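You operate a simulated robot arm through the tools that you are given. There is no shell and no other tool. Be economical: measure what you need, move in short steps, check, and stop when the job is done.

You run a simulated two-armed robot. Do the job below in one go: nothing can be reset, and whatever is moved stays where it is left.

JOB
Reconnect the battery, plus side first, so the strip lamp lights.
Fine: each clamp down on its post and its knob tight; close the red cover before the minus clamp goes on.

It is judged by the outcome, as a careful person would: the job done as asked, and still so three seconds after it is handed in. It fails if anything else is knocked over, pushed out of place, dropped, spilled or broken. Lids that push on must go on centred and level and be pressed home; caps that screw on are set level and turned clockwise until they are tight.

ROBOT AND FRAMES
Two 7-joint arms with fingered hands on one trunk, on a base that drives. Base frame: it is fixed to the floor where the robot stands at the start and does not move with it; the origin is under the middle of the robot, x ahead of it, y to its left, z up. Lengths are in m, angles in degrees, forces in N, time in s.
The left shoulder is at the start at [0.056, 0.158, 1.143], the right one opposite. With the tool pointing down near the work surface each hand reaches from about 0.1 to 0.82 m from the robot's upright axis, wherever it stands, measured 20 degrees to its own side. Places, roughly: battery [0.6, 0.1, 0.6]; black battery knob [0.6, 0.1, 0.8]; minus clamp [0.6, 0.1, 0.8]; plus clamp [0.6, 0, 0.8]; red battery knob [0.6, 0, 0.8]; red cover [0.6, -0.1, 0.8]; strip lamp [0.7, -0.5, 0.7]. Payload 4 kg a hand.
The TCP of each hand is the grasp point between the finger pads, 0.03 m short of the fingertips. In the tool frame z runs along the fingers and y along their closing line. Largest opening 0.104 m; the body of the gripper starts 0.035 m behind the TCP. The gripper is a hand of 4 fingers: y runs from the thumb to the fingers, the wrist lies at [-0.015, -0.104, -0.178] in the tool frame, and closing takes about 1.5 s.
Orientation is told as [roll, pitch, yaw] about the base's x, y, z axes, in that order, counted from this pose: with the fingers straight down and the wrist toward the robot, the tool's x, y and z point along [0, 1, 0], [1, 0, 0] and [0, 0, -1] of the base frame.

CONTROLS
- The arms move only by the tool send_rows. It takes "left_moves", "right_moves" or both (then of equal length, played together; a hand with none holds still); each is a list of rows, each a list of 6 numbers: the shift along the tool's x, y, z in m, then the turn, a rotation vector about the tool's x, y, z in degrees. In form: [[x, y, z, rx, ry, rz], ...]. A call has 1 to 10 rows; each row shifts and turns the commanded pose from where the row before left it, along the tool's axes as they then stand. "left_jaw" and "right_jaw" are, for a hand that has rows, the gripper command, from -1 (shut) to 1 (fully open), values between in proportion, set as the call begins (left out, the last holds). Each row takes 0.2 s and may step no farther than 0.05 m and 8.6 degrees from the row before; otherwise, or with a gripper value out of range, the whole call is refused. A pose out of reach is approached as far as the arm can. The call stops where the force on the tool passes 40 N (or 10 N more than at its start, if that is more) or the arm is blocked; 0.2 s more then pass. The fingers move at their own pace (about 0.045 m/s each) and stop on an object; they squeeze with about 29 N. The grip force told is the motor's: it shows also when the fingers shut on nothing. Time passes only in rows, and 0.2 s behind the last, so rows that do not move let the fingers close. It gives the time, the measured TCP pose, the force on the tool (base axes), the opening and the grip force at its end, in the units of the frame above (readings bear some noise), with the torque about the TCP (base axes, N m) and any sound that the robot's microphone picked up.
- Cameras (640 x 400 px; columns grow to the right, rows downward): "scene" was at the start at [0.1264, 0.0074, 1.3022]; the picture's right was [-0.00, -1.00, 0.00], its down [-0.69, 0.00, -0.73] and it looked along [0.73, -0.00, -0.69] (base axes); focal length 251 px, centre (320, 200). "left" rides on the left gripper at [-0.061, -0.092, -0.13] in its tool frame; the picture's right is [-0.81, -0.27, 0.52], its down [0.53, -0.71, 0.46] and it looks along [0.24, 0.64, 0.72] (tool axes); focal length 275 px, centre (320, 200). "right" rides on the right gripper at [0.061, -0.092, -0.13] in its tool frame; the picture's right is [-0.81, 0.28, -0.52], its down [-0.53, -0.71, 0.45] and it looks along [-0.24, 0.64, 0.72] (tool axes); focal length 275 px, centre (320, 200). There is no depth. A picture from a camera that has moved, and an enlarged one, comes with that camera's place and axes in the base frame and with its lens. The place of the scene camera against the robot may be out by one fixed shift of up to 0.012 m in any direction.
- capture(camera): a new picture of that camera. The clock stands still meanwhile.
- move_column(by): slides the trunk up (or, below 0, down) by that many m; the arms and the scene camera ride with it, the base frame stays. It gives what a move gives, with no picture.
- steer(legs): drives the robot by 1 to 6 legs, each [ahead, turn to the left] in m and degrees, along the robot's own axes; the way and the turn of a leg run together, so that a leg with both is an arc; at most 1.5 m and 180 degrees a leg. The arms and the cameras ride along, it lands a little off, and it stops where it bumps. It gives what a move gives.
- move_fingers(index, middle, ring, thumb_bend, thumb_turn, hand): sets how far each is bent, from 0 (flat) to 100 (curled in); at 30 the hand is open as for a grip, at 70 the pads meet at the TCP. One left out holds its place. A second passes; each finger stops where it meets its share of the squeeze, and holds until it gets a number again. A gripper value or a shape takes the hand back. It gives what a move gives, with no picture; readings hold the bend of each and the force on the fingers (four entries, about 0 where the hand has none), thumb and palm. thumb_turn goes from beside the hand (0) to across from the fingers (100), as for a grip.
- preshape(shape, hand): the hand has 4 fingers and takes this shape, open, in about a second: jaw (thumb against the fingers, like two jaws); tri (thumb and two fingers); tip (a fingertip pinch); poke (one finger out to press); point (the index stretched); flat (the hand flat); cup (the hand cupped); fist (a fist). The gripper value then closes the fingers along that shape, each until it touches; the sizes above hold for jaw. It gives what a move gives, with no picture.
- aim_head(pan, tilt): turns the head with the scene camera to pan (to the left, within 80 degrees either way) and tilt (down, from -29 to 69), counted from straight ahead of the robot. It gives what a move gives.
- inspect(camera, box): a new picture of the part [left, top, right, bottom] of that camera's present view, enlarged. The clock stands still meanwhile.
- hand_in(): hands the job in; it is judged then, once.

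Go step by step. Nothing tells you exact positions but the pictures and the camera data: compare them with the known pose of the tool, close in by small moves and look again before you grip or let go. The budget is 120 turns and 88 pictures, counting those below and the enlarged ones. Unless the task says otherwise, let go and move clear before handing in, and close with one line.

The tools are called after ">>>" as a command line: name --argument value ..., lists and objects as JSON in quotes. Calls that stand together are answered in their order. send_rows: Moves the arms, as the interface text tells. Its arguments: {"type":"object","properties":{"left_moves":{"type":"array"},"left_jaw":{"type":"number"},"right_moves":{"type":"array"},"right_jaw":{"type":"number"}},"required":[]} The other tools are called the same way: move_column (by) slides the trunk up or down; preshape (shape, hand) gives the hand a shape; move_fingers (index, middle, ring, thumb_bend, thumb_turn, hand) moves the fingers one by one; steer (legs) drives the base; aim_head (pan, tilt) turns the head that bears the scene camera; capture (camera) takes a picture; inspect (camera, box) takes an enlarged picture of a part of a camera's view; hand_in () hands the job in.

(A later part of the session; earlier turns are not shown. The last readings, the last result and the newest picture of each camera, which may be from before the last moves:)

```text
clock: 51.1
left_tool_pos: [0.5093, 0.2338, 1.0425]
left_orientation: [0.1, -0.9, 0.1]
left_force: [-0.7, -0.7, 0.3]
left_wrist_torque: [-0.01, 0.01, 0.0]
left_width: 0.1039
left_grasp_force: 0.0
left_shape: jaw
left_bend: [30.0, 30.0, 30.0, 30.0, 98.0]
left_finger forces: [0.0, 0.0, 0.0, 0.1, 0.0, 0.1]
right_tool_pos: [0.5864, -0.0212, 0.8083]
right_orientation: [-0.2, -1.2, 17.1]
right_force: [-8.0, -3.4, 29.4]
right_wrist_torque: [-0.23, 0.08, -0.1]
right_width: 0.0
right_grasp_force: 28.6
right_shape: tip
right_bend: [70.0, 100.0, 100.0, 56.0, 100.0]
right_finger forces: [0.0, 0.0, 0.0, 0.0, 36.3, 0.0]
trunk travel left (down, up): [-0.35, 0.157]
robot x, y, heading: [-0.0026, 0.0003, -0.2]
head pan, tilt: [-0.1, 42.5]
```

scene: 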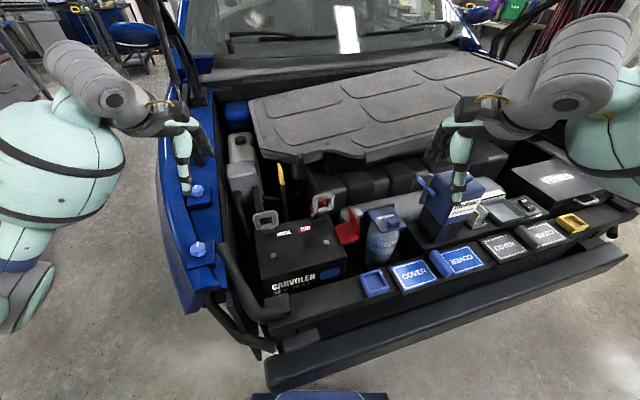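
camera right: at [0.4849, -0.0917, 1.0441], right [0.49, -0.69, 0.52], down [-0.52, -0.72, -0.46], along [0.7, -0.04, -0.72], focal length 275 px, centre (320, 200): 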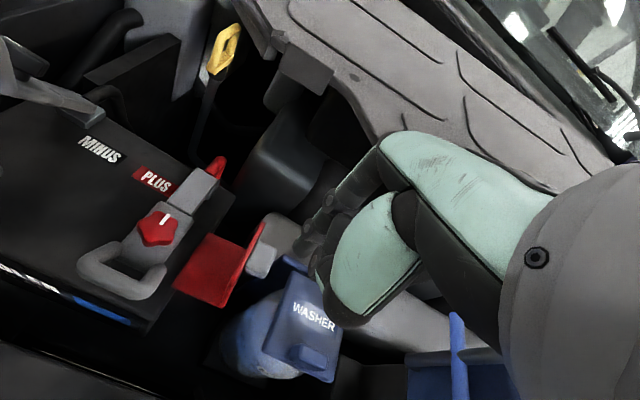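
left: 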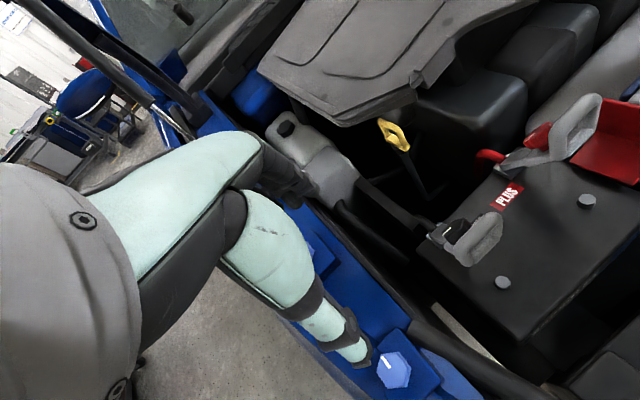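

The cover is firmly closed (29 N held). I withdraw the right hand to a viewing spot, then bring the left hand over the minus loop.

>>> send_rows --right_moves '[[0, 0, -0.045, 0, 0, 0], [0, 0, -0.045, 0, 0, 0], [-0.02, -0.03, -0.03, 0, 0, 0], [-0.02, -0.03, -0.03, 0, 0, -7], [-0.02, -0.03, -0.03, 0, 0, -7], [-0.02, -0.03, -0.02, 0, 0, -7], [-0.01, -0.03, 0, 0, 0, -7], [0, 0, 0, 0, 0, -5]]'

>>> send_rows --left_moves '[[-0.0355, 0.006, 0.025, 0, 0, 0], [-0.0355, 0.006, 0.025, 0, 0, 0], [-0.0355, 0.006, 0.025, 0, 0, 0], [0, 0, 0, 0, 0, -8.5], [0, 0, 0, 0, 0, -8.5], [0, 0, 0, 0, 0, 0]]'

>>> capture --camera "right"

>>> capture --camera "left"

```text
clock: 52.9
left_tool_pos: [0.5127, 0.2344, 1.0387]
left_orientation: [0.0, -0.5, 0.1]
left_force: [0.5, 0.2, -0.2]
left_wrist_torque: [0.01, 0.01, 0.01]
left_width: 0.1035
left_grasp_force: 0.1
left_shape: jaw
left_bend: [30.0, 30.0, 30.0, 30.0, 98.0]
left_finger forces: [0.0, 0.0, 0.1, 0.1, 0.0, 0.0]
right_tool_pos: [0.4873, -0.1684, 1.0]
right_orientation: [-0.5, -0.4, 50.2]
right_force: [0.5, 0.3, -0.4]
right_wrist_torque: [0.02, 0.0, -0.02]
right_width: 0.0
right_grasp_force: 29.1
right_shape: tip
right_bend: [70.0, 100.0, 100.0, 56.0, 100.0]
right_finger forces: [0.1, 0.0, 0.0, 0.0, 0.1, 0.1]
trunk travel left (down, up): [-0.35, 0.157]
robot x, y, heading: [-0.0017, -0.0017, 0.0]
head pan, tilt: [-0.1, 42.5]
```

```text
clock: 54.3
left_tool_pos: [0.532, 0.1272, 0.9646]
left_orientation: [0.0, -0.6, 17.1]
left_force: [-0.6, 0.3, -0.2]
left_wrist_torque: [-0.01, 0.02, 0.01]
left_width: 0.1041
left_grasp_force: 0.1
left_shape: jaw
left_bend: [30.0, 30.0, 30.0, 30.0, 98.0]
left_finger forces: [0.0, 0.0, 0.1, 0.0, 0.0, 0.1]
right_tool_pos: [0.4864, -0.1681, 1.0009]
right_orientation: [-0.5, -0.5, 50.0]
right_force: [0.2, -0.7, -0.2]
right_wrist_torque: [0.02, -0.03, 0.03]
right_width: 0.0
right_grasp_force: 29.0
right_shape: tip
right_bend: [70.0, 100.0, 100.0, 56.0, 100.0]
right_finger forces: [0.1, 0.1, 0.0, 0.0, 0.0, 0.0]
trunk travel left (down, up): [-0.35, 0.157]
robot x, y, heading: [0.0022, 0.0018, 0.2]
head pan, tilt: [-0.1, 42.5]
```

```text
35 pictures are left
camera right: at [0.3806, -0.1995, 1.129], right [0.79, -0.31, 0.53], down [-0.04, -0.89, -0.46], along [0.61, 0.34, -0.72], focal length 275 px, centre (320, 200)
```

right: 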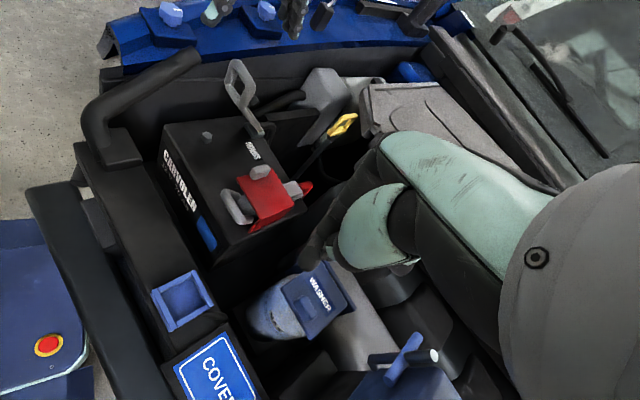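

```text
34 pictures are left
camera left: at [0.4608, 0.0414, 1.0952], right [-0.02, -0.85, -0.52], down [-0.83, 0.3, -0.46], along [0.55, 0.42, -0.72], focal length 275 px, centre (320, 200)
```

left: 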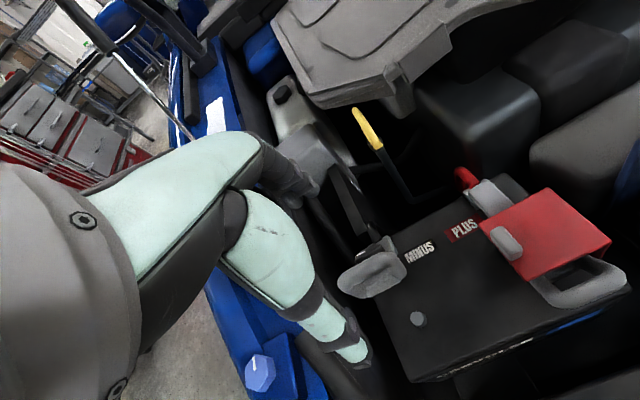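

Minus loop top is at about (0.524,0.130,0.89), just below the left TCP. I shift slightly, lower and cage it.

>>> send_rows --left_moves '[[0.004, -0.006, 0.02, 0, 0, 0], [0, 0, 0.02, 0, 0, 0], [0, 0, 0.02, 0, 0, 0], [0, 0, 0.007, 0, 0, 0], [0, 0, 0, 0, 0, 0]]'

>>> inspect --camera "right" --box '[150, 20, 350, 220]'

>>> inspect --camera "scene" --box '[220, 150, 360, 250]'

```text
clock: 55.5
left_tool_pos: [0.5242, 0.1287, 0.8972]
left_orientation: [-0.1, -0.6, 17.2]
left_force: [0.0, -0.3, -0.4]
left_wrist_torque: [0.01, -0.01, 0.06]
left_width: 0.1039
left_grasp_force: 0.0
left_shape: jaw
left_bend: [30.0, 30.0, 30.0, 30.0, 98.0]
left_finger forces: [0.0, 0.0, 0.1, 0.0, 0.1, 0.0]
right_tool_pos: [0.4868, -0.1687, 1.0016]
right_orientation: [-0.5, -0.5, 49.9]
right_force: [-0.3, 0.8, 0.1]
right_wrist_torque: [0.0, 0.04, 0.01]
right_width: 0.0003
right_grasp_force: 28.8
right_shape: tip
right_bend: [70.0, 100.0, 100.0, 56.0, 100.0]
right_finger forces: [0.0, 0.0, 0.0, 0.1, 0.1, 0.0]
trunk travel left (down, up): [-0.35, 0.157]
robot x, y, heading: [0.0009, 0.0009, 0.1]
head pan, tilt: [-0.1, 42.5]
```

```text
2.00 times, centred on (250, 120) of right
camera zoom: at [0.3808, -0.1992, 1.1289], right [0.79, -0.31, 0.53], down [-0.05, -0.89, -0.46], along [0.61, 0.34, -0.72], focal length 551 px, centre (460, 360)
```

zoom: 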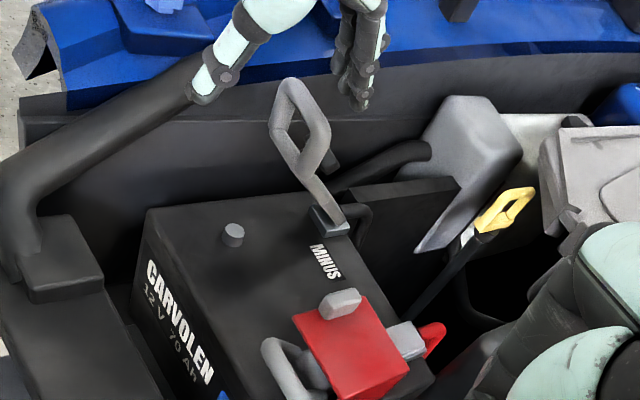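

```text
4.00 times, centred on (290, 200) of scene
camera zoom: at [0.1264, 0.0074, 1.3022], right [0.0, -1.0, 0.0], down [-0.69, 0.0, -0.73], along [0.73, 0.0, -0.69], focal length 1004 px, centre (440, 200)
```

zoom: 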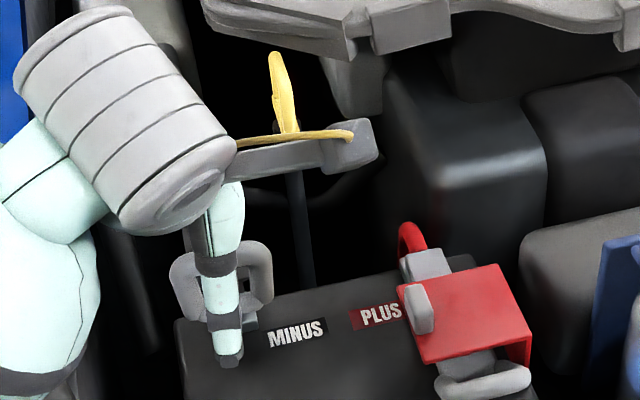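

The loop top is between the fingers, ~1.5 cm above the tips. I lower 1.3 cm more and cage it.

>>> send_rows --left_moves '[[0, 0, 0.013, 0, 0, 0], [0, 0, 0, 0, 0, 0]]'

>>> send_rows --left_moves '[[0, 0, 0, 0, 0, 0], [0, 0, 0, 0, 0, 0], [0, 0, 0, 0, 0, 0], [0, 0, 0, 0, 0, 0]]' --left_jaw -0.4

>>> inspect --camera "right" --box '[150, 20, 350, 220]'

```text
clock: 56.1
left_tool_pos: [0.527, 0.1299, 0.885]
left_orientation: [-0.2, -0.6, 17.1]
left_force: [-0.8, 0.4, 0.1]
left_wrist_torque: [0.0, -0.04, 0.02]
left_width: 0.104
left_grasp_force: 0.0
left_shape: jaw
left_bend: [30.0, 30.0, 30.0, 30.0, 98.0]
left_finger forces: [0.0, 0.0, 0.0, 0.0, 0.0, 0.0]
right_tool_pos: [0.4882, -0.1696, 1.0002]
right_orientation: [-0.5, -0.3, 49.9]
right_force: [0.9, 0.3, 0.4]
right_wrist_torque: [0.0, -0.02, -0.02]
right_width: 0.0
right_grasp_force: 28.9
right_shape: tip
right_bend: [70.0, 100.0, 100.0, 56.0, 100.0]
right_finger forces: [0.1, 0.0, 0.1, 0.0, 0.0, 0.1]
trunk travel left (down, up): [-0.35, 0.157]
robot x, y, heading: [0.003, 0.0007, 0.1]
head pan, tilt: [-0.1, 42.5]
```

```text
clock: 57.1
left_tool_pos: [0.5271, 0.1309, 0.8851]
left_orientation: [-0.1, -0.4, 17.1]
left_force: [2.6, 0.5, -2.1]
left_wrist_torque: [-0.04, 0.04, 0.0]
left_width: 0.0321
left_grasp_force: 0.0
left_shape: jaw
left_bend: [74.0, 52.0, 51.0, 74.0, 100.0]
left_finger forces: [1.2, 1.2, 0.0, 0.0, 0.0, 0.0]
right_tool_pos: [0.4873, -0.1684, 0.9996]
right_orientation: [-0.4, -0.3, 50.0]
right_force: [0.3, 0.1, 0.5]
right_wrist_torque: [0.0, -0.01, 0.01]
right_width: 0.0001
right_grasp_force: 29.0
right_shape: tip
right_bend: [70.0, 100.0, 100.0, 56.0, 100.0]
right_finger forces: [0.0, 0.0, 0.0, 0.0, 0.0, 0.1]
trunk travel left (down, up): [-0.35, 0.157]
robot x, y, heading: [0.0027, 0.0008, -0.3]
head pan, tilt: [-0.1, 42.5]
```

```text
2.00 times, centred on (250, 120) of right
camera zoom: at [0.3815, -0.199, 1.1287], right [0.79, -0.31, 0.53], down [-0.05, -0.89, -0.45], along [0.61, 0.34, -0.72], focal length 551 px, centre (460, 360)
```

zoom: 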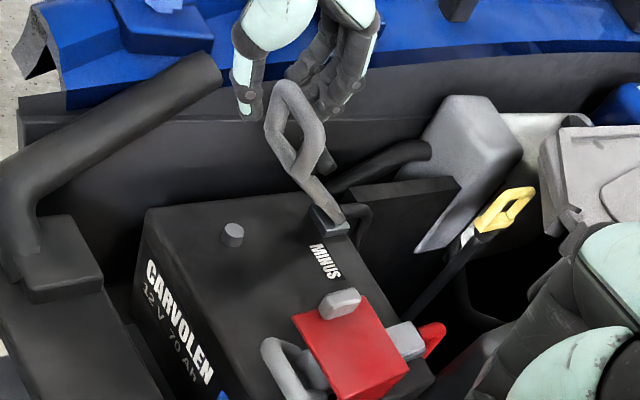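

Caged. I pull the minus clamp toward the robot and down along its arc.

>>> send_rows --left_moves '[[0, -0.013, 0.008, 0, 0, 0], [0, -0.0125, 0.009, 0, 0, 0], [0, -0.0115, 0.011, 0, 0, 0], [0, -0.011, 0.012, 0, 0, 0], [0, -0.009, 0.012, 0, 0, 0], [0, -0.008, 0.012, 0, 0, 0], [0, 0, 0, 0, 0, 0]]'

>>> inspect --camera "right" --box '[150, 20, 350, 220]'

```text
clock: 58.7
left_tool_pos: [0.4629, 0.1106, 0.8203]
left_orientation: [-0.3, -0.6, 17.1]
left_force: [0.1, 0.1, -0.3]
left_wrist_torque: [-0.01, 0.02, -0.03]
left_width: 0.0316
left_grasp_force: 0.0
left_shape: jaw
left_bend: [74.0, 53.0, 51.0, 74.0, 100.0]
left_finger forces: [0.0, 0.0, 0.1, 0.0, 0.0, 0.0]
right_tool_pos: [0.4861, -0.1692, 1.0007]
right_orientation: [-0.5, -0.5, 50.0]
right_force: [-0.5, 0.4, 0.4]
right_wrist_torque: [0.02, -0.01, -0.02]
right_width: 0.0
right_grasp_force: 29.2
right_shape: tip
right_bend: [70.0, 100.0, 100.0, 56.0, 100.0]
right_finger forces: [0.0, 0.0, 0.0, 0.0, 0.0, 0.0]
trunk travel left (down, up): [-0.35, 0.157]
robot x, y, heading: [-0.0004, -0.0014, -0.1]
head pan, tilt: [-0.1, 42.5]
```

```text
2.00 times, centred on (250, 120) of right
camera zoom: at [0.3809, -0.1992, 1.1289], right [0.79, -0.31, 0.53], down [-0.05, -0.89, -0.46], along [0.61, 0.34, -0.72], focal length 551 px, centre (460, 360)
```

zoom: 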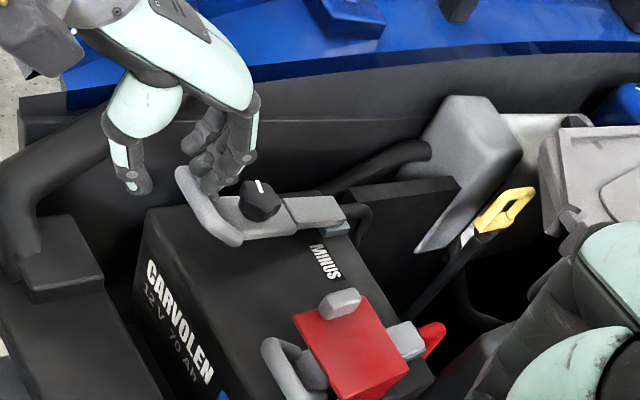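

Nearly down. I lift clear, then press it onto the post with closed fingers.

>>> send_rows --left_moves '[[0, 0, -0.02, 0, 0, 0], [0, 0, -0.03, 0, 0, 0], [0, 0, -0.04, 0, 0, 0], [0, 0, -0.02, 0, 0, 0], [0, 0, 0, 0, 0, 0]]'

>>> send_rows --left_moves '[[-0.007, 0.037, 0, 0, 0, 0], [0, 0, 0, 0, 0, 0], [0, 0, 0.03, 0, 0, 0], [0, 0, 0.03, 0, 0, 0], [0, 0, 0.03, 0, 0, 0], [0, 0, 0.02, 0, 0, 0], [0, 0, 0.01, 0, 0, 0], [0, 0, 0.01, 0, 0, 0]]' --left_jaw -1

>>> inspect --camera "right" --box '[150, 20, 350, 220]'

```text
clock: 59.8
left_tool_pos: [0.4558, 0.1668, 0.9194]
left_orientation: [8.4, -3.8, 20.0]
left_force: [-0.5, -1.3, 1.1]
left_wrist_torque: [0.04, -0.03, 0.02]
left_width: 0.0313
left_grasp_force: 0.1
left_shape: jaw
left_bend: [74.0, 54.0, 51.0, 74.0, 100.0]
left_finger forces: [0.0, 0.0, 0.1, 0.1, 0.0, 0.0]
right_tool_pos: [0.4744, -0.1698, 1.0073]
right_orientation: [-1.2, -0.9, 50.0]
right_force: [-0.3, -0.2, -0.2]
right_wrist_torque: [-0.01, -0.02, -0.02]
right_width: 0.0
right_grasp_force: 28.8
right_shape: tip
right_bend: [70.0, 100.0, 100.0, 56.0, 100.0]
right_finger forces: [0.0, 0.0, 0.0, 0.0, 0.0, 0.1]
trunk travel left (down, up): [-0.35, 0.157]
robot x, y, heading: [-0.0028, -0.0, -0.0]
head pan, tilt: [-0.1, 42.5]
stopped in row 5 (left hand): the arm was blocked; the commanded pose is now the measured one
```

```text
clock: 61.8
left_tool_pos: [0.5133, 0.2228, 0.8386]
left_orientation: [9.5, -10.7, 20.9]
left_force: [0.0, 0.3, 0.0]
left_wrist_torque: [0.02, 0.0, 0.02]
left_width: 0.0001
left_grasp_force: 29.1
left_shape: jaw
left_bend: [70.0, 70.0, 70.0, 46.0, 100.0]
left_finger forces: [0.1, 0.1, 0.0, 0.0, 0.0, 0.0]
right_tool_pos: [0.4629, -0.1688, 1.0124]
right_orientation: [-1.7, -1.4, 50.0]
right_force: [0.0, 0.3, 0.5]
right_wrist_torque: [0.01, -0.04, 0.01]
right_width: 0.0002
right_grasp_force: 28.7
right_shape: tip
right_bend: [70.0, 100.0, 100.0, 56.0, 100.0]
right_finger forces: [0.0, 0.0, 0.0, 0.0, 0.1, 0.1]
trunk travel left (down, up): [-0.35, 0.157]
robot x, y, heading: [0.0017, -0.003, -0.2]
head pan, tilt: [-0.1, 42.5]
stopped in row 8 (left hand): the arm was blocked; the commanded pose is now the measured one
```

```text
2.00 times, centred on (250, 120) of right
camera zoom: at [0.3527, -0.1999, 1.1382], right [0.78, -0.31, 0.55], down [-0.03, -0.89, -0.46], along [0.63, 0.34, -0.7], focal length 551 px, centre (460, 360)
```

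zoom: 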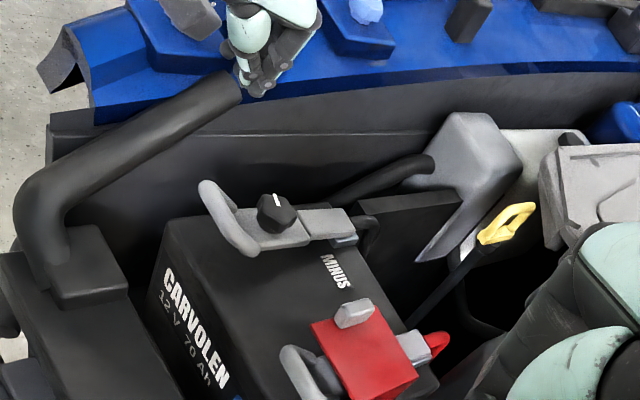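

The left arm was blocked somewhere (elbow or self-contact), and the hand drifted to the left. I look at the whole scene before moving.

>>> capture --camera "scene"

```text
28 pictures are left
camera scene: at [0.1261, 0.007, 1.3023], right [0.0, -1.0, 0.0], down [-0.69, 0.0, -0.73], along [0.73, 0.0, -0.69], focal length 251 px, centre (320, 200)
```

scene: 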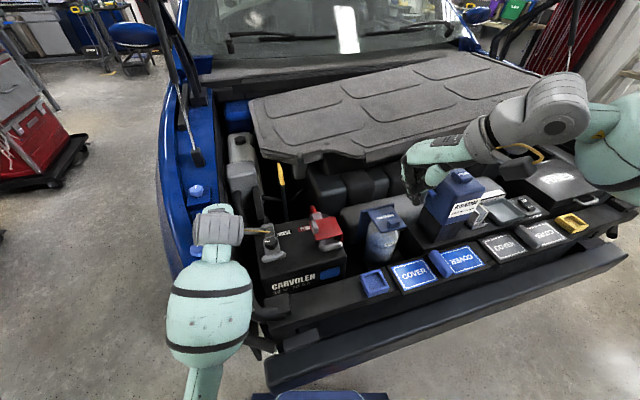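

The left elbow has swung low near the car's front corner. I raise the left hand straight up to recover a clean posture.

>>> send_rows --left_moves '[[0, 0, -0.03, 0, 0, 0], [0, 0, -0.04, 0, 0, 0], [0, 0, -0.04, 0, 0, 0], [0, 0, -0.04, 0, 0, 0], [0, 0, -0.04, 0, 0, 0], [0, 0, 0, 0, 0, 0]]'

>>> capture --camera "scene"

```text
clock: 62.5
left_tool_pos: [0.4762, 0.2362, 0.8636]
left_orientation: [17.0, -8.2, 19.4]
left_force: [24.0, -24.5, -7.6]
left_wrist_torque: [-0.89, -0.68, -0.84]
left_width: 0.0001
left_grasp_force: 29.2
left_shape: jaw
left_bend: [70.0, 70.0, 70.0, 51.0, 100.0]
left_finger forces: [0.0, 37.7, 0.0, 0.0, 0.0, 0.0]
right_tool_pos: [0.4522, -0.172, 1.0174]
right_orientation: [-2.1, -1.8, 49.9]
right_force: [0.1, 0.2, 0.7]
right_wrist_torque: [-0.05, -0.03, 0.01]
right_width: 0.0
right_grasp_force: 29.0
right_shape: tip
right_bend: [70.0, 100.0, 100.0, 56.0, 100.0]
right_finger forces: [0.0, 0.0, 0.1, 0.0, 0.0, 0.0]
trunk travel left (down, up): [-0.35, 0.157]
robot x, y, heading: [0.0013, -0.0024, -0.1]
head pan, tilt: [-0.1, 42.5]
stopped in row 3 (left hand): the force on the tool passed its limit at 55 N (the readings are from after the stop); the commanded pose is now the measured one
```

```text
27 pictures are left
camera scene: at [0.1296, 0.0048, 1.3025], right [0.0, -1.0, 0.0], down [-0.69, 0.0, -0.73], along [0.73, 0.0, -0.69], focal length 251 px, centre (320, 200)
```

scene: 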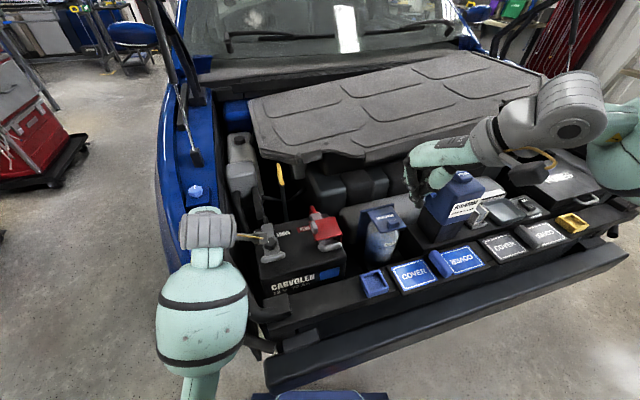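

The fingers touch the fender on the left. I back away from it (right and forward), then lift.

>>> send_rows --left_moves '[[-0.0124, 0.006, -0.003, 0, 0, 0], [-0.0124, 0.006, -0.003, 0, 0, 0], [0.004, 0.003, -0.015, 0, 0, 0], [0.004, 0.003, -0.015, 0, 0, 0], [0.008, 0.004, -0.028, 0, 0, 0], [0, 0, 0, 0, 0, 0]]'

>>> capture --camera "left"

```text
clock: 63.3
left_tool_pos: [0.4771, 0.2515, 0.8662]
left_orientation: [22.8, -8.4, 19.0]
left_force: [20.2, -14.6, -1.4]
left_wrist_torque: [-0.39, -0.54, -0.46]
left_width: 0.0002
left_grasp_force: 29.3
left_shape: jaw
left_bend: [70.0, 70.0, 70.0, 55.0, 100.0]
left_finger forces: [17.5, 16.8, 0.1, 0.0, 0.0, 0.0]
right_tool_pos: [0.4389, -0.1702, 1.0248]
right_orientation: [-2.8, -2.1, 50.1]
right_force: [0.0, 0.6, 0.0]
right_wrist_torque: [-0.02, -0.04, -0.01]
right_width: 0.0
right_grasp_force: 29.1
right_shape: tip
right_bend: [70.0, 100.0, 100.0, 56.0, 100.0]
right_finger forces: [0.1, 0.1, 0.0, 0.1, 0.0, 0.0]
trunk travel left (down, up): [-0.35, 0.157]
robot x, y, heading: [-0.003, 0.0019, -0.2]
head pan, tilt: [-0.1, 42.5]
stopped in row 4 (left hand): the force on the tool passed its limit at 49 N (the readings are from after the stop); the commanded pose is now the measured one
```

```text
26 pictures are left
camera left: at [0.4119, 0.1158, 0.9473], right [0.03, -0.57, -0.82], down [-0.86, 0.41, -0.32], along [0.52, 0.71, -0.47], focal length 275 px, centre (320, 200)
```

left: 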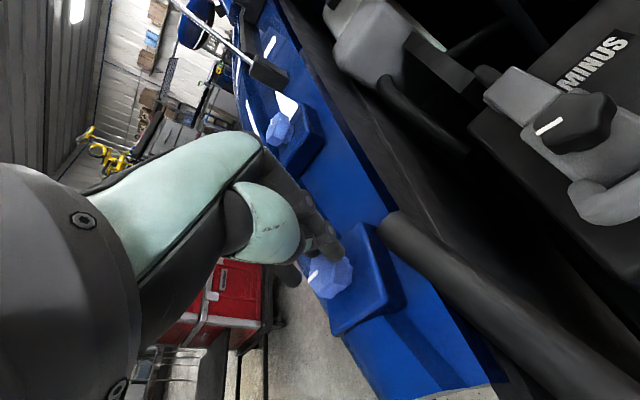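

The left fingers are resting against a blue hex knob on the fender while the elbow is hung up. Raising the whole trunk should free it straight upward.

>>> move_column --by 0.06

>>> capture --camera "scene"

```text
clock: 64.3
left_tool_pos: [0.4709, 0.2498, 0.9194]
left_orientation: [23.1, -7.5, 19.3]
left_force: [-0.4, -0.3, -0.4]
left_wrist_torque: [-0.03, -0.03, 0.01]
left_width: 0.0003
left_grasp_force: 29.6
left_shape: jaw
left_bend: [70.0, 70.0, 70.0, 54.0, 100.0]
left_finger forces: [0.0, 0.0, 0.0, 0.1, 0.0, 0.1]
right_tool_pos: [0.4385, -0.1702, 1.0839]
right_orientation: [-2.8, -2.1, 50.1]
right_force: [-0.4, 0.0, 0.3]
right_wrist_torque: [0.0, -0.04, 0.03]
right_width: 0.0
right_grasp_force: 28.4
right_shape: tip
right_bend: [70.0, 100.0, 100.0, 56.0, 100.0]
right_finger forces: [0.0, 0.0, 0.0, 0.0, 0.0, 0.0]
trunk travel left (down, up): [-0.41, 0.097]
robot x, y, heading: [-0.0002, -0.0001, 0.0]
head pan, tilt: [-0.1, 42.5]
```

```text
25 pictures are left
camera scene: at [0.1268, 0.0078, 1.3631], right [0.0, -1.0, 0.0], down [-0.68, 0.0, -0.73], along [0.73, 0.0, -0.68], focal length 251 px, centre (320, 200)
```

scene: 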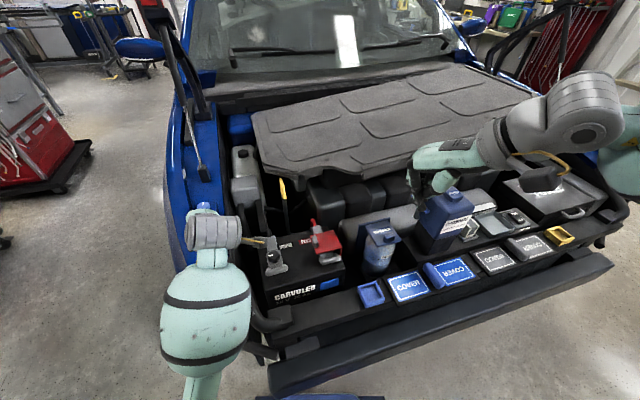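

Free again with no forces. I lift further and level the hand, watching for blocking.

>>> send_rows --left_moves '[[0, 0, -0.04, 0, 0, 0], [0, 0, -0.04, 0, -7.7, 0], [0, 0, -0.02, 0, -7.7, 0], [0, 0, -0.02, 0, -7.7, 0], [0, 0.02, 0, 7.5, 0, 0], [0, 0.02, 0, 0, 0, 8], [0, 0, 0, 0, 0, 8], [0, 0, 0, 0, 0, 0]]'

>>> capture --camera "scene"

```text
clock: 66.1
left_tool_pos: [0.5081, 0.2217, 1.0308]
left_orientation: [0.2, 0.3, 3.0]
left_force: [0.4, -0.1, 1.1]
left_wrist_torque: [0.0, -0.04, -0.02]
left_width: 0.0
left_grasp_force: 29.0
left_shape: jaw
left_bend: [70.0, 70.0, 70.0, 54.0, 100.0]
left_finger forces: [0.0, 0.0, 0.0, 0.1, 0.1, 0.0]
right_tool_pos: [0.4388, -0.1703, 1.0838]
right_orientation: [-2.8, -2.2, 50.0]
right_force: [-0.7, -0.5, -0.7]
right_wrist_torque: [0.0, -0.02, 0.01]
right_width: 0.0
right_grasp_force: 28.9
right_shape: tip
right_bend: [70.0, 100.0, 100.0, 56.0, 100.0]
right_finger forces: [0.0, 0.0, 0.1, 0.0, 0.1, 0.0]
trunk travel left (down, up): [-0.41, 0.097]
robot x, y, heading: [0.0015, -0.0019, -0.0]
head pan, tilt: [-0.1, 42.5]
```

```text
24 pictures are left
camera scene: at [0.1277, 0.0071, 1.3626], right [0.0, -1.0, 0.0], down [-0.69, 0.0, -0.73], along [0.73, 0.0, -0.69], focal length 251 px, centre (320, 200)
```

scene: 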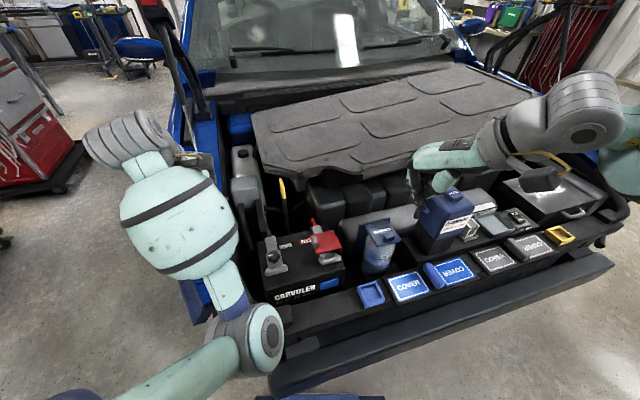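

The left elbow has folded inward, which is awkward; I'll use the right hand for the minus side instead. First I move the left hand away outward.

>>> send_rows --left_moves '[[0.045, -0.01, -0.015, 0, 0, 0], [0.045, -0.01, -0.015, 0, 0, 0], [0.045, -0.01, -0.015, 0, 0, 0], [0.04, -0.02, -0.01, 0, 0, 8], [0, -0.02, 0, 0, 0, 8], [0, -0.02, 0, 0, 0, 8], [0, 0, 0, 0, 0, 0]]'

>>> capture --camera "scene"

```text
clock: 67.7
left_tool_pos: [0.4262, 0.4041, 1.0755]
left_orientation: [0.0, 0.3, -21.0]
left_force: [0.4, -0.7, 0.3]
left_wrist_torque: [-0.01, 0.0, 0.0]
left_width: 0.0
left_grasp_force: 29.1
left_shape: jaw
left_bend: [70.0, 70.0, 70.0, 54.0, 100.0]
left_finger forces: [0.0, 0.0, 0.0, 0.0, 0.1, 0.0]
left hand out of reach, approached as far as the arm can: row 1, 2
right_tool_pos: [0.4386, -0.1694, 1.0829]
right_orientation: [-2.8, -2.3, 50.0]
right_force: [0.5, -0.4, -0.3]
right_wrist_torque: [0.0, -0.01, 0.01]
right_width: 0.0
right_grasp_force: 29.3
right_shape: tip
right_bend: [70.0, 100.0, 100.0, 56.0, 100.0]
right_finger forces: [0.0, 0.1, 0.0, 0.0, 0.0, 0.1]
trunk travel left (down, up): [-0.41, 0.097]
robot x, y, heading: [-0.0021, 0.0011, -0.1]
head pan, tilt: [-0.1, 42.5]
```

```text
23 pictures are left
camera scene: at [0.1276, 0.0074, 1.3626], right [0.0, -1.0, 0.0], down [-0.69, 0.0, -0.73], along [0.73, 0.0, -0.69], focal length 251 px, centre (320, 200)
```

scene: 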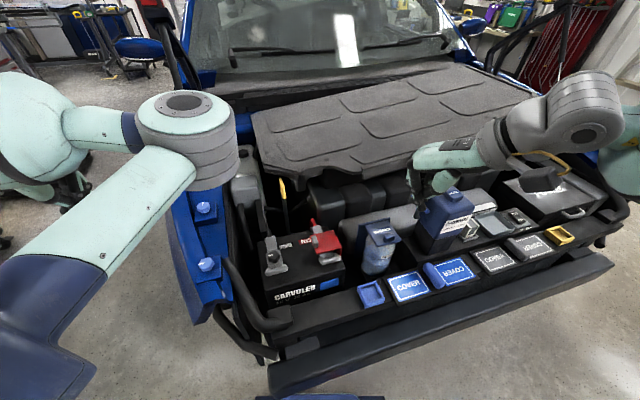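

The left elbow is now high and mostly out of the way. I retract the left hand a bit more and bring the right hand over the minus clamp.

>>> send_rows --left_moves '[[0.0026, -0.045, 0, 0, 0, 0], [0.0026, -0.045, 0, 0, 0, 0], [0.0026, -0.045, 0, 0, 0, 0], [0, 0, 0, 0, 0, 0]]'

>>> capture --camera "scene"

```text
clock: 68.7
left_tool_pos: [0.3055, 0.4587, 1.0741]
left_orientation: [0.1, 0.3, -20.8]
left_force: [-0.2, 0.5, 0.7]
left_wrist_torque: [0.04, -0.01, -0.01]
left_width: 0.0002
left_grasp_force: 28.7
left_shape: jaw
left_bend: [70.0, 70.0, 70.0, 54.0, 100.0]
left_finger forces: [0.1, 0.0, 0.0, 0.1, 0.0, 0.0]
right_tool_pos: [0.4375, -0.17, 1.083]
right_orientation: [-2.7, -2.2, 49.9]
right_force: [-0.5, 1.0, -0.6]
right_wrist_torque: [0.02, 0.05, 0.02]
right_width: 0.0001
right_grasp_force: 28.6
right_shape: tip
right_bend: [70.0, 100.0, 100.0, 56.0, 100.0]
right_finger forces: [0.0, 0.1, 0.1, 0.0, 0.0, 0.0]
trunk travel left (down, up): [-0.41, 0.097]
robot x, y, heading: [0.0007, -0.001, 0.1]
head pan, tilt: [-0.1, 42.5]
```

```text
22 pictures are left
camera scene: at [0.1275, 0.0068, 1.3626], right [0.0, -1.0, 0.0], down [-0.69, 0.0, -0.73], along [0.73, 0.0, -0.69], focal length 251 px, centre (320, 200)
```

scene: 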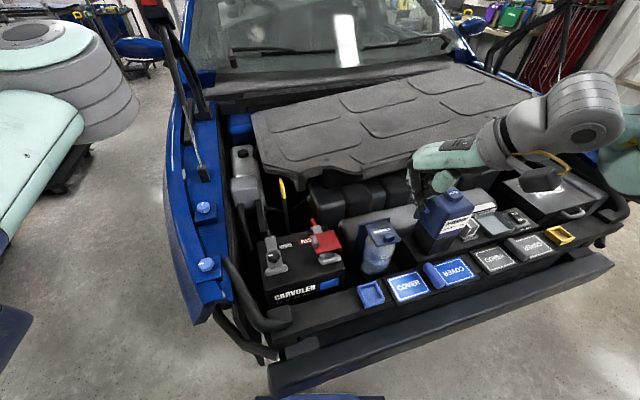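

The left arm is well clear. I level the right hand, turn it to yaw 17° and move it over the minus clamp at height.

>>> send_rows --right_moves '[[0, 0, 0, 2.2, 2.7, 0], [0, 0, 0, 0, 0, 8.3], [0, 0, 0, 0, 0, 8.3], [0, 0, 0, 0, 0, 8.3], [0, 0, 0, 0, 0, 8.3]]' --right_jaw -1

>>> send_rows --right_moves '[[0.0423, 0.0238, 0, 0, 0, 0], [0.0423, 0.0238, 0, 0, 0, 0], [0.0423, 0.0238, 0, 0, 0, 0], [0.0423, 0.0238, 0, 0, 0, 0], [0.0423, 0.0238, 0, 0, 0, 0], [0.0423, 0.0238, 0, 0, 0, 0], [0, 0, 0.04, 0, 0, 0], [0, 0, 0.04, 0, 0, 0], [0, 0, 0, 0, 0, 0]]'

>>> capture --camera "right"

>>> capture --camera "scene"

```text
clock: 69.9
left_tool_pos: [0.3056, 0.4597, 1.0734]
left_orientation: [0.1, 0.4, -20.8]
left_force: [-0.1, -0.2, 0.2]
left_wrist_torque: [-0.01, -0.03, -0.05]
left_width: 0.0
left_grasp_force: 29.3
left_shape: jaw
left_bend: [70.0, 70.0, 70.0, 54.0, 100.0]
left_finger forces: [0.0, 0.0, 0.0, 0.0, 0.1, 0.1]
right_tool_pos: [0.4382, -0.1695, 1.083]
right_orientation: [-0.1, 0.0, 16.6]
right_force: [0.7, -0.1, 0.4]
right_wrist_torque: [0.04, 0.01, 0.0]
right_width: 0.0002
right_grasp_force: 29.0
right_shape: tip
right_bend: [70.0, 100.0, 100.0, 56.0, 100.0]
right_finger forces: [0.0, 0.0, 0.1, 0.0, 0.0, 0.0]
trunk travel left (down, up): [-0.41, 0.097]
robot x, y, heading: [-0.0019, 0.0015, 0.2]
head pan, tilt: [-0.1, 42.5]
```

```text
clock: 71.9
left_tool_pos: [0.3048, 0.4603, 1.0739]
left_orientation: [0.1, 0.2, -20.8]
left_force: [-0.3, 0.5, 0.3]
left_wrist_torque: [0.03, 0.03, 0.03]
left_width: 0.0
left_grasp_force: 29.6
left_shape: jaw
left_bend: [70.0, 70.0, 70.0, 54.0, 100.0]
left_finger forces: [0.0, 0.0, 0.0, 0.0, 0.1, 0.0]
right_tool_pos: [0.5005, 0.1126, 1.0018]
right_orientation: [-0.1, -0.2, 16.8]
right_force: [-0.5, -0.6, 0.0]
right_wrist_torque: [-0.02, 0.0, -0.03]
right_width: 0.0
right_grasp_force: 28.0
right_shape: tip
right_bend: [70.0, 100.0, 100.0, 56.0, 100.0]
right_finger forces: [0.0, 0.1, 0.0, 0.0, 0.0, 0.0]
trunk travel left (down, up): [-0.41, 0.097]
robot x, y, heading: [0.0, 0.0023, 0.0]
head pan, tilt: [-0.1, 42.5]
```

```text
21 pictures are left
camera right: at [0.3944, 0.1456, 1.1312], right [0.5, -0.7, 0.52], down [-0.53, -0.72, -0.46], along [0.69, -0.05, -0.72], focal length 275 px, centre (320, 200)
```

right: 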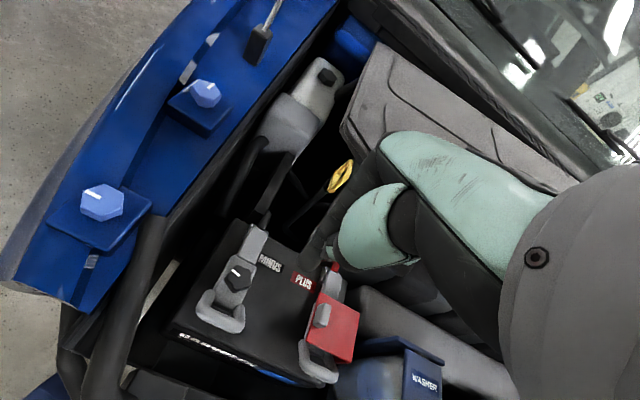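

```text
20 pictures are left
camera scene: at [0.1269, 0.0081, 1.3627], right [0.0, -1.0, 0.0], down [-0.68, 0.0, -0.73], along [0.73, 0.0, -0.68], focal length 251 px, centre (320, 200)
```

scene: 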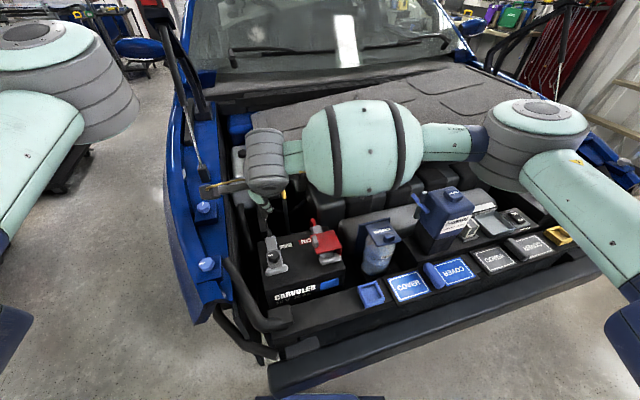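

Minus knob is at about (0.536,0.127). I raise the trunk more so the right elbow stays clear of the jug, go to jaw shape, and descend to press the minus clamp.

>>> move_column --by 0.09

>>> preshape --shape "jaw" --hand "right"

>>> send_rows --right_moves '[[0, 0, 0.04, 0, 0, 0], [0, 0, 0.04, 0, 0, 0], [0, 0, 0.04, 0, 0, 0], [0, 0, 0.04, 0, 0, 0], [0, 0, 0.03, 0, 0, 0], [0, 0, 0.03, 0, 0, 0], [0, 0, 0.02, 0, 0, 0], [0, 0, 0, 0, 0, 0]]' --right_jaw -1

>>> capture --camera "scene"

```text
clock: 73.2
left_tool_pos: [0.306, 0.4596, 1.1641]
left_orientation: [0.1, 0.3, -20.7]
left_force: [-0.6, 0.5, -0.1]
left_wrist_torque: [0.02, -0.03, 0.0]
left_width: 0.0001
left_grasp_force: 28.9
left_shape: jaw
left_bend: [70.0, 70.0, 70.0, 54.0, 100.0]
left_finger forces: [0.0, 0.1, 0.0, 0.0, 0.0, 0.1]
right_tool_pos: [0.4994, 0.1124, 1.0929]
right_orientation: [-0.1, -0.2, 16.8]
right_force: [0.1, 0.5, 0.9]
right_wrist_torque: [-0.03, 0.02, -0.02]
right_width: 0.0
right_grasp_force: 29.6
right_shape: tip
right_bend: [70.0, 100.0, 100.0, 56.0, 100.0]
right_finger forces: [0.0, 0.0, 0.1, 0.0, 0.0, 0.1]
trunk travel left (down, up): [-0.5, 0.007]
robot x, y, heading: [0.0027, -0.0007, 0.3]
head pan, tilt: [-0.1, 42.5]
```

```text
clock: 74.0
left_tool_pos: [0.3051, 0.4583, 1.1636]
left_orientation: [0.1, 0.3, -20.6]
left_force: [-0.1, -0.7, 0.4]
left_wrist_torque: [-0.01, 0.03, 0.02]
left_width: 0.0
left_grasp_force: 29.1
left_shape: jaw
left_bend: [70.0, 70.0, 70.0, 54.0, 100.0]
left_finger forces: [0.0, 0.0, 0.0, 0.0, 0.1, 0.1]
right_tool_pos: [0.4978, 0.1117, 1.0921]
right_orientation: [-0.1, -0.1, 16.7]
right_force: [0.3, -0.6, -0.7]
right_wrist_torque: [0.0, -0.02, 0.01]
right_width: 0.1036
right_grasp_force: 0.1
right_shape: jaw
right_bend: [30.0, 30.0, 30.0, 30.0, 98.0]
right_finger forces: [0.1, 0.1, 0.0, 0.1, 0.0, 0.0]
trunk travel left (down, up): [-0.5, 0.007]
robot x, y, heading: [0.0025, -0.0017, 0.1]
head pan, tilt: [-0.1, 42.5]
```

```text
clock: 75.8
left_tool_pos: [0.3058, 0.4581, 1.1632]
left_orientation: [0.1, 0.3, -20.7]
left_force: [-0.4, -0.8, 0.9]
left_wrist_torque: [0.0, 0.01, -0.01]
left_width: 0.0
left_grasp_force: 29.4
left_shape: jaw
left_bend: [70.0, 70.0, 70.0, 54.0, 100.0]
left_finger forces: [0.0, 0.0, 0.1, 0.0, 0.1, 0.0]
right_tool_pos: [0.503, 0.1118, 0.8512]
right_orientation: [0.1, 0.0, 16.8]
right_force: [0.3, -0.1, -0.5]
right_wrist_torque: [-0.01, -0.01, 0.03]
right_width: 0.0001
right_grasp_force: 28.9
right_shape: jaw
right_bend: [70.0, 70.0, 70.0, 47.0, 100.0]
right_finger forces: [0.1, 0.0, 0.0, 0.0, 0.0, 0.0]
trunk travel left (down, up): [-0.5, 0.007]
robot x, y, heading: [-0.0014, 0.0007, -0.0]
head pan, tilt: [-0.1, 42.5]
```

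```text
19 pictures are left
camera scene: at [0.1285, 0.0073, 1.4527], right [0.0, -1.0, 0.0], down [-0.69, 0.0, -0.73], along [0.73, 0.0, -0.69], focal length 251 px, centre (320, 200)
```

scene: 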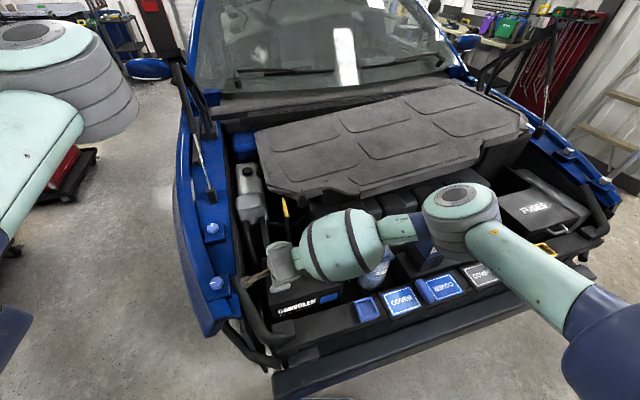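

Elbow stays above the jug's handle (z≈0.90). I press the minus clamp in small steps.

>>> send_rows --right_moves '[[0, 0, 0.02, 0, 0, 0], [0, 0, 0.02, 0, 0, 0], [0, 0, 0.012, 0, 0, 0], [0, 0, 0.008, 0, 0, 0], [0, 0, 0.005, 0, 0, 0], [0, 0, 0.005, 0, 0, 0], [0, 0, 0.004, 0, 0, 0], [0, 0, 0.003, 0, 0, 0]]'

>>> capture --camera "right"

```text
clock: 77.5
left_tool_pos: [0.291, 0.4596, 1.1666]
left_orientation: [0.4, -0.3, -20.6]
left_force: [0.3, -0.5, -0.2]
left_wrist_torque: [0.02, 0.02, 0.01]
left_width: 0.0
left_grasp_force: 28.9
left_shape: jaw
left_bend: [70.0, 70.0, 70.0, 54.0, 100.0]
left_finger forces: [0.1, 0.1, 0.0, 0.1, 0.1, 0.0]
right_tool_pos: [0.4968, 0.1151, 0.7904]
right_orientation: [0.1, -1.7, 16.9]
right_force: [2.8, 0.3, 3.5]
right_wrist_torque: [-0.09, -0.08, 0.08]
right_width: 0.0
right_grasp_force: 28.6
right_shape: jaw
right_bend: [70.0, 70.0, 70.0, 47.0, 100.0]
right_finger forces: [0.0, 0.1, 4.3, 0.0, 0.0, 0.0]
trunk travel left (down, up): [-0.5, 0.007]
robot x, y, heading: [-0.0011, 0.0025, 0.1]
head pan, tilt: [-0.1, 42.5]
stopped in row 8 (right hand): the force on the tool passed its limit at 43 N (the readings are from after the stop); the commanded pose is now the measured one
```

```text
18 pictures are left
camera right: at [0.3888, 0.1471, 0.9169], right [0.48, -0.7, 0.52], down [-0.51, -0.71, -0.48], along [0.71, -0.04, -0.71], focal length 275 px, centre (320, 200)
```

right: 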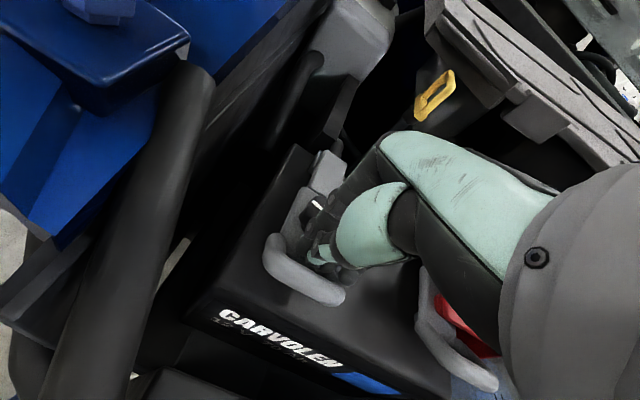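

Pressed with over 40 N. I lift and compare both clamps.

>>> send_rows --right_moves '[[0, 0, -0.03, 0, 0, 0], [0, 0, -0.04, 0, 0, 0], [0, -0.02, -0.04, 0, 0, 0], [0, 0, 0, 0, 0, 0]]'

>>> inspect --camera "right" --box '[180, 150, 440, 350]'

```text
clock: 78.5
left_tool_pos: [0.2909, 0.4595, 1.167]
left_orientation: [0.3, -0.3, -20.6]
left_force: [0.5, 0.5, 0.0]
left_wrist_torque: [0.02, -0.02, 0.0]
left_width: 0.0001
left_grasp_force: 29.0
left_shape: jaw
left_bend: [70.0, 70.0, 70.0, 54.0, 100.0]
left_finger forces: [0.0, 0.0, 0.0, 0.0, 0.1, 0.0]
right_tool_pos: [0.4748, 0.1096, 0.8976]
right_orientation: [0.1, -1.5, 16.8]
right_force: [0.0, 0.0, 0.8]
right_wrist_torque: [0.01, 0.03, 0.01]
right_width: 0.0
right_grasp_force: 28.9
right_shape: jaw
right_bend: [70.0, 70.0, 70.0, 47.0, 100.0]
right_finger forces: [0.0, 0.0, 0.0, 0.0, 0.1, 0.0]
trunk travel left (down, up): [-0.5, 0.007]
robot x, y, heading: [0.0005, 0.0022, 0.2]
head pan, tilt: [-0.1, 42.5]
```

```text
2.00 times, centred on (310, 250) of right
camera zoom: at [0.366, 0.1407, 1.0253], right [0.49, -0.7, 0.52], down [-0.52, -0.71, -0.47], along [0.71, -0.04, -0.71], focal length 551 px, centre (340, 100)
```

zoom: 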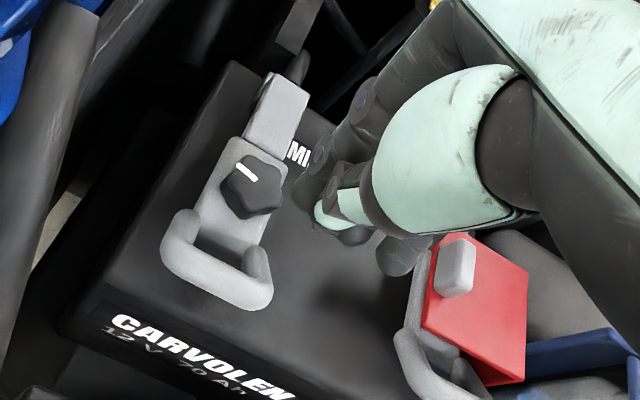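

The minus clamp lies flat like the plus one; knob at about (0.536,0.128). I set the tri shape, move above it, and pre-turn counter-clockwise.

>>> preshape --shape "tri" --hand "right"

>>> send_rows --right_moves '[[0.0007, 0.033, 0, 0, 0, 0], [0.0006, 0.033, 0, 0, 0, 0], [0, 0, 0, 0, 0, -7.6], [0, 0, 0.0, 0, 0, -7.6], [0, 0, 0.02, 0, 0, -7.6], [0, 0, 0.02, 0, 0, -7.6], [0, 0, 0.02, 0, 0, -7], [0, 0, 0.02, 0, 0, 0], [0, 0, 0, 0, 0, 0]]' --right_jaw 0.15

>>> capture --camera "right"

```text
clock: 79.4
left_tool_pos: [0.2924, 0.4591, 1.1678]
left_orientation: [0.3, -0.3, -20.7]
left_force: [-0.3, 0.7, 0.2]
left_wrist_torque: [0.03, 0.02, -0.02]
left_width: 0.0001
left_grasp_force: 28.7
left_shape: jaw
left_bend: [70.0, 70.0, 70.0, 54.0, 100.0]
left_finger forces: [0.0, 0.1, 0.1, 0.0, 0.0, 0.0]
right_tool_pos: [0.4744, 0.1104, 0.8978]
right_orientation: [0.1, -1.5, 16.9]
right_force: [0.8, -0.5, -0.4]
right_wrist_torque: [0.02, 0.05, 0.0]
right_width: 0.1036
right_grasp_force: 0.1
right_shape: tri
right_bend: [30.0, 30.0, 99.0, 30.0, 98.0]
right_finger forces: [0.0, 0.1, 0.1, 0.0, 0.1, 0.0]
trunk travel left (down, up): [-0.5, 0.007]
robot x, y, heading: [-0.0012, 0.0018, -0.1]
head pan, tilt: [-0.1, 42.5]
```

```text
clock: 81.4
left_tool_pos: [0.2915, 0.4585, 1.1678]
left_orientation: [0.3, -0.2, -20.6]
left_force: [-0.3, -0.3, -0.9]
left_wrist_torque: [0.0, 0.0, 0.0]
left_width: 0.0
left_grasp_force: 28.6
left_shape: jaw
left_bend: [70.0, 70.0, 70.0, 54.0, 100.0]
left_finger forces: [0.0, 0.1, 0.0, 0.0, 0.0, 0.0]
right_tool_pos: [0.5453, 0.1315, 0.8205]
right_orientation: [-0.9, -1.5, 54.3]
right_force: [-0.1, -0.5, -0.5]
right_wrist_torque: [0.0, -0.03, 0.02]
right_width: 0.0605
right_grasp_force: 0.1
right_shape: tri
right_bend: [74.0, 41.0, 99.0, 66.0, 100.0]
right_finger forces: [0.0, 0.1, 0.1, 0.0, 0.0, 0.0]
trunk travel left (down, up): [-0.5, 0.007]
robot x, y, heading: [0.0025, 0.0009, -0.0]
head pan, tilt: [-0.1, 42.5]
```

```text
16 pictures are left
camera right: at [0.4387, 0.0916, 0.9461], right [0.8, -0.26, 0.54], down [0.03, -0.89, -0.46], along [0.59, 0.39, -0.7], focal length 275 px, centre (320, 200)
```

right: 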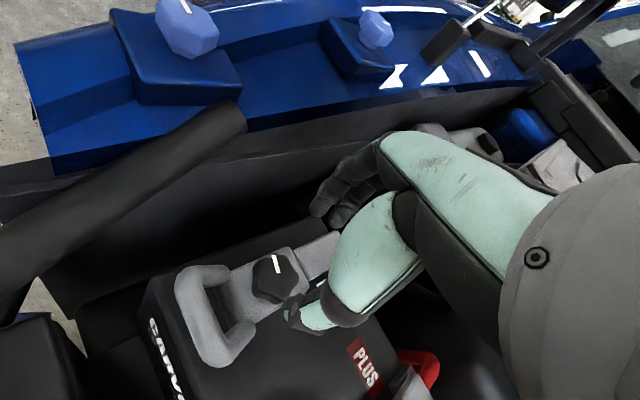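

The knob is at (0.538,0.130); I correct by 6 mm, lower to grip height and close.

>>> send_rows --right_moves '[[0.0043, -0.0043, 0.01, 0, 0, 0], [0, 0, 0.012, 0, 0, 0], [0, 0, 0.01, 0, 0, 0], [0, 0, 0.006, 0, 0, 0], [0, 0, 0.002, 0, 0, 0], [0, 0, 0, 0, 0, 0]]'

>>> send_rows --right_moves '[[0, 0, 0, 0, 0, 0], [0, 0, 0, 0, 0, 0], [0, 0, 0, 0, 0, 0], [0, 0, 0, 0, 0, 0], [0, 0, 0, 0, 0, 0], [0, 0, 0, 0, 0, 0]]' --right_jaw -1

>>> inspect --camera "right" --box '[160, 180, 400, 380]'

```text
clock: 82.8
left_tool_pos: [0.2912, 0.4592, 1.1662]
left_orientation: [0.5, -0.3, -20.7]
left_force: [-0.2, -0.2, 0.1]
left_wrist_torque: [-0.05, 0.01, 0.0]
left_width: 0.0
left_grasp_force: 29.0
left_shape: jaw
left_bend: [70.0, 70.0, 70.0, 54.0, 100.0]
left_finger forces: [0.0, 0.1, 0.0, 0.0, 0.0, 0.1]
right_tool_pos: [0.5411, 0.131, 0.7793]
right_orientation: [-0.9, -1.4, 54.4]
right_force: [1.8, 0.9, 3.9]
right_wrist_torque: [-0.1, 0.0, 0.01]
right_width: 0.0581
right_grasp_force: 0.0
right_shape: tri
right_bend: [74.0, 41.0, 99.0, 67.0, 100.0]
right_finger forces: [0.0, 0.0, 0.0, 0.0, 4.2, 0.0]
trunk travel left (down, up): [-0.5, 0.007]
robot x, y, heading: [-0.0013, -0.0011, 0.2]
head pan, tilt: [-0.1, 42.5]
```

```text
clock: 84.2
left_tool_pos: [0.2923, 0.4576, 1.1669]
left_orientation: [0.3, -0.3, -20.7]
left_force: [1.1, 0.2, -0.3]
left_wrist_torque: [0.01, -0.02, 0.03]
left_width: 0.0002
left_grasp_force: 28.5
left_shape: jaw
left_bend: [70.0, 70.0, 70.0, 54.0, 100.0]
left_finger forces: [0.1, 0.0, 0.0, 0.0, 0.0, 0.0]
right_tool_pos: [0.5411, 0.1305, 0.779]
right_orientation: [-0.9, -1.3, 54.3]
right_force: [2.2, 0.5, -2.8]
right_wrist_torque: [0.01, -0.07, 0.02]
right_width: 0.0265
right_grasp_force: 29.1
right_shape: tri
right_bend: [72.0, 69.0, 100.0, 71.0, 100.0]
right_finger forces: [14.4, 12.6, 0.0, 0.1, 25.3, 0.1]
trunk travel left (down, up): [-0.5, 0.007]
robot x, y, heading: [0.0002, 0.0019, -0.1]
head pan, tilt: [-0.1, 42.5]
```

```text
2.00 times, centred on (280, 280) of right
camera zoom: at [0.4353, 0.0922, 0.9052], right [0.8, -0.26, 0.54], down [0.03, -0.89, -0.46], along [0.59, 0.39, -0.71], focal length 551 px, centre (400, 40)
```

zoom: 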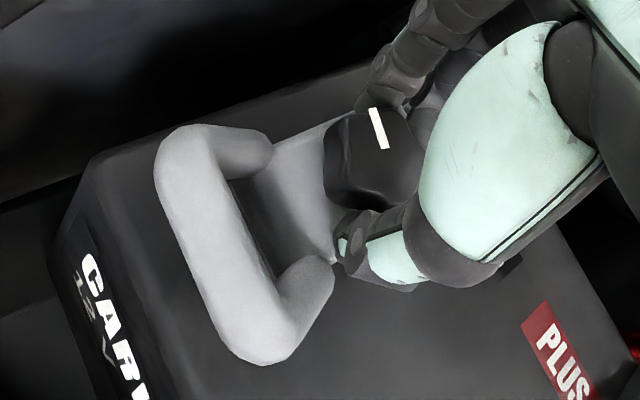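

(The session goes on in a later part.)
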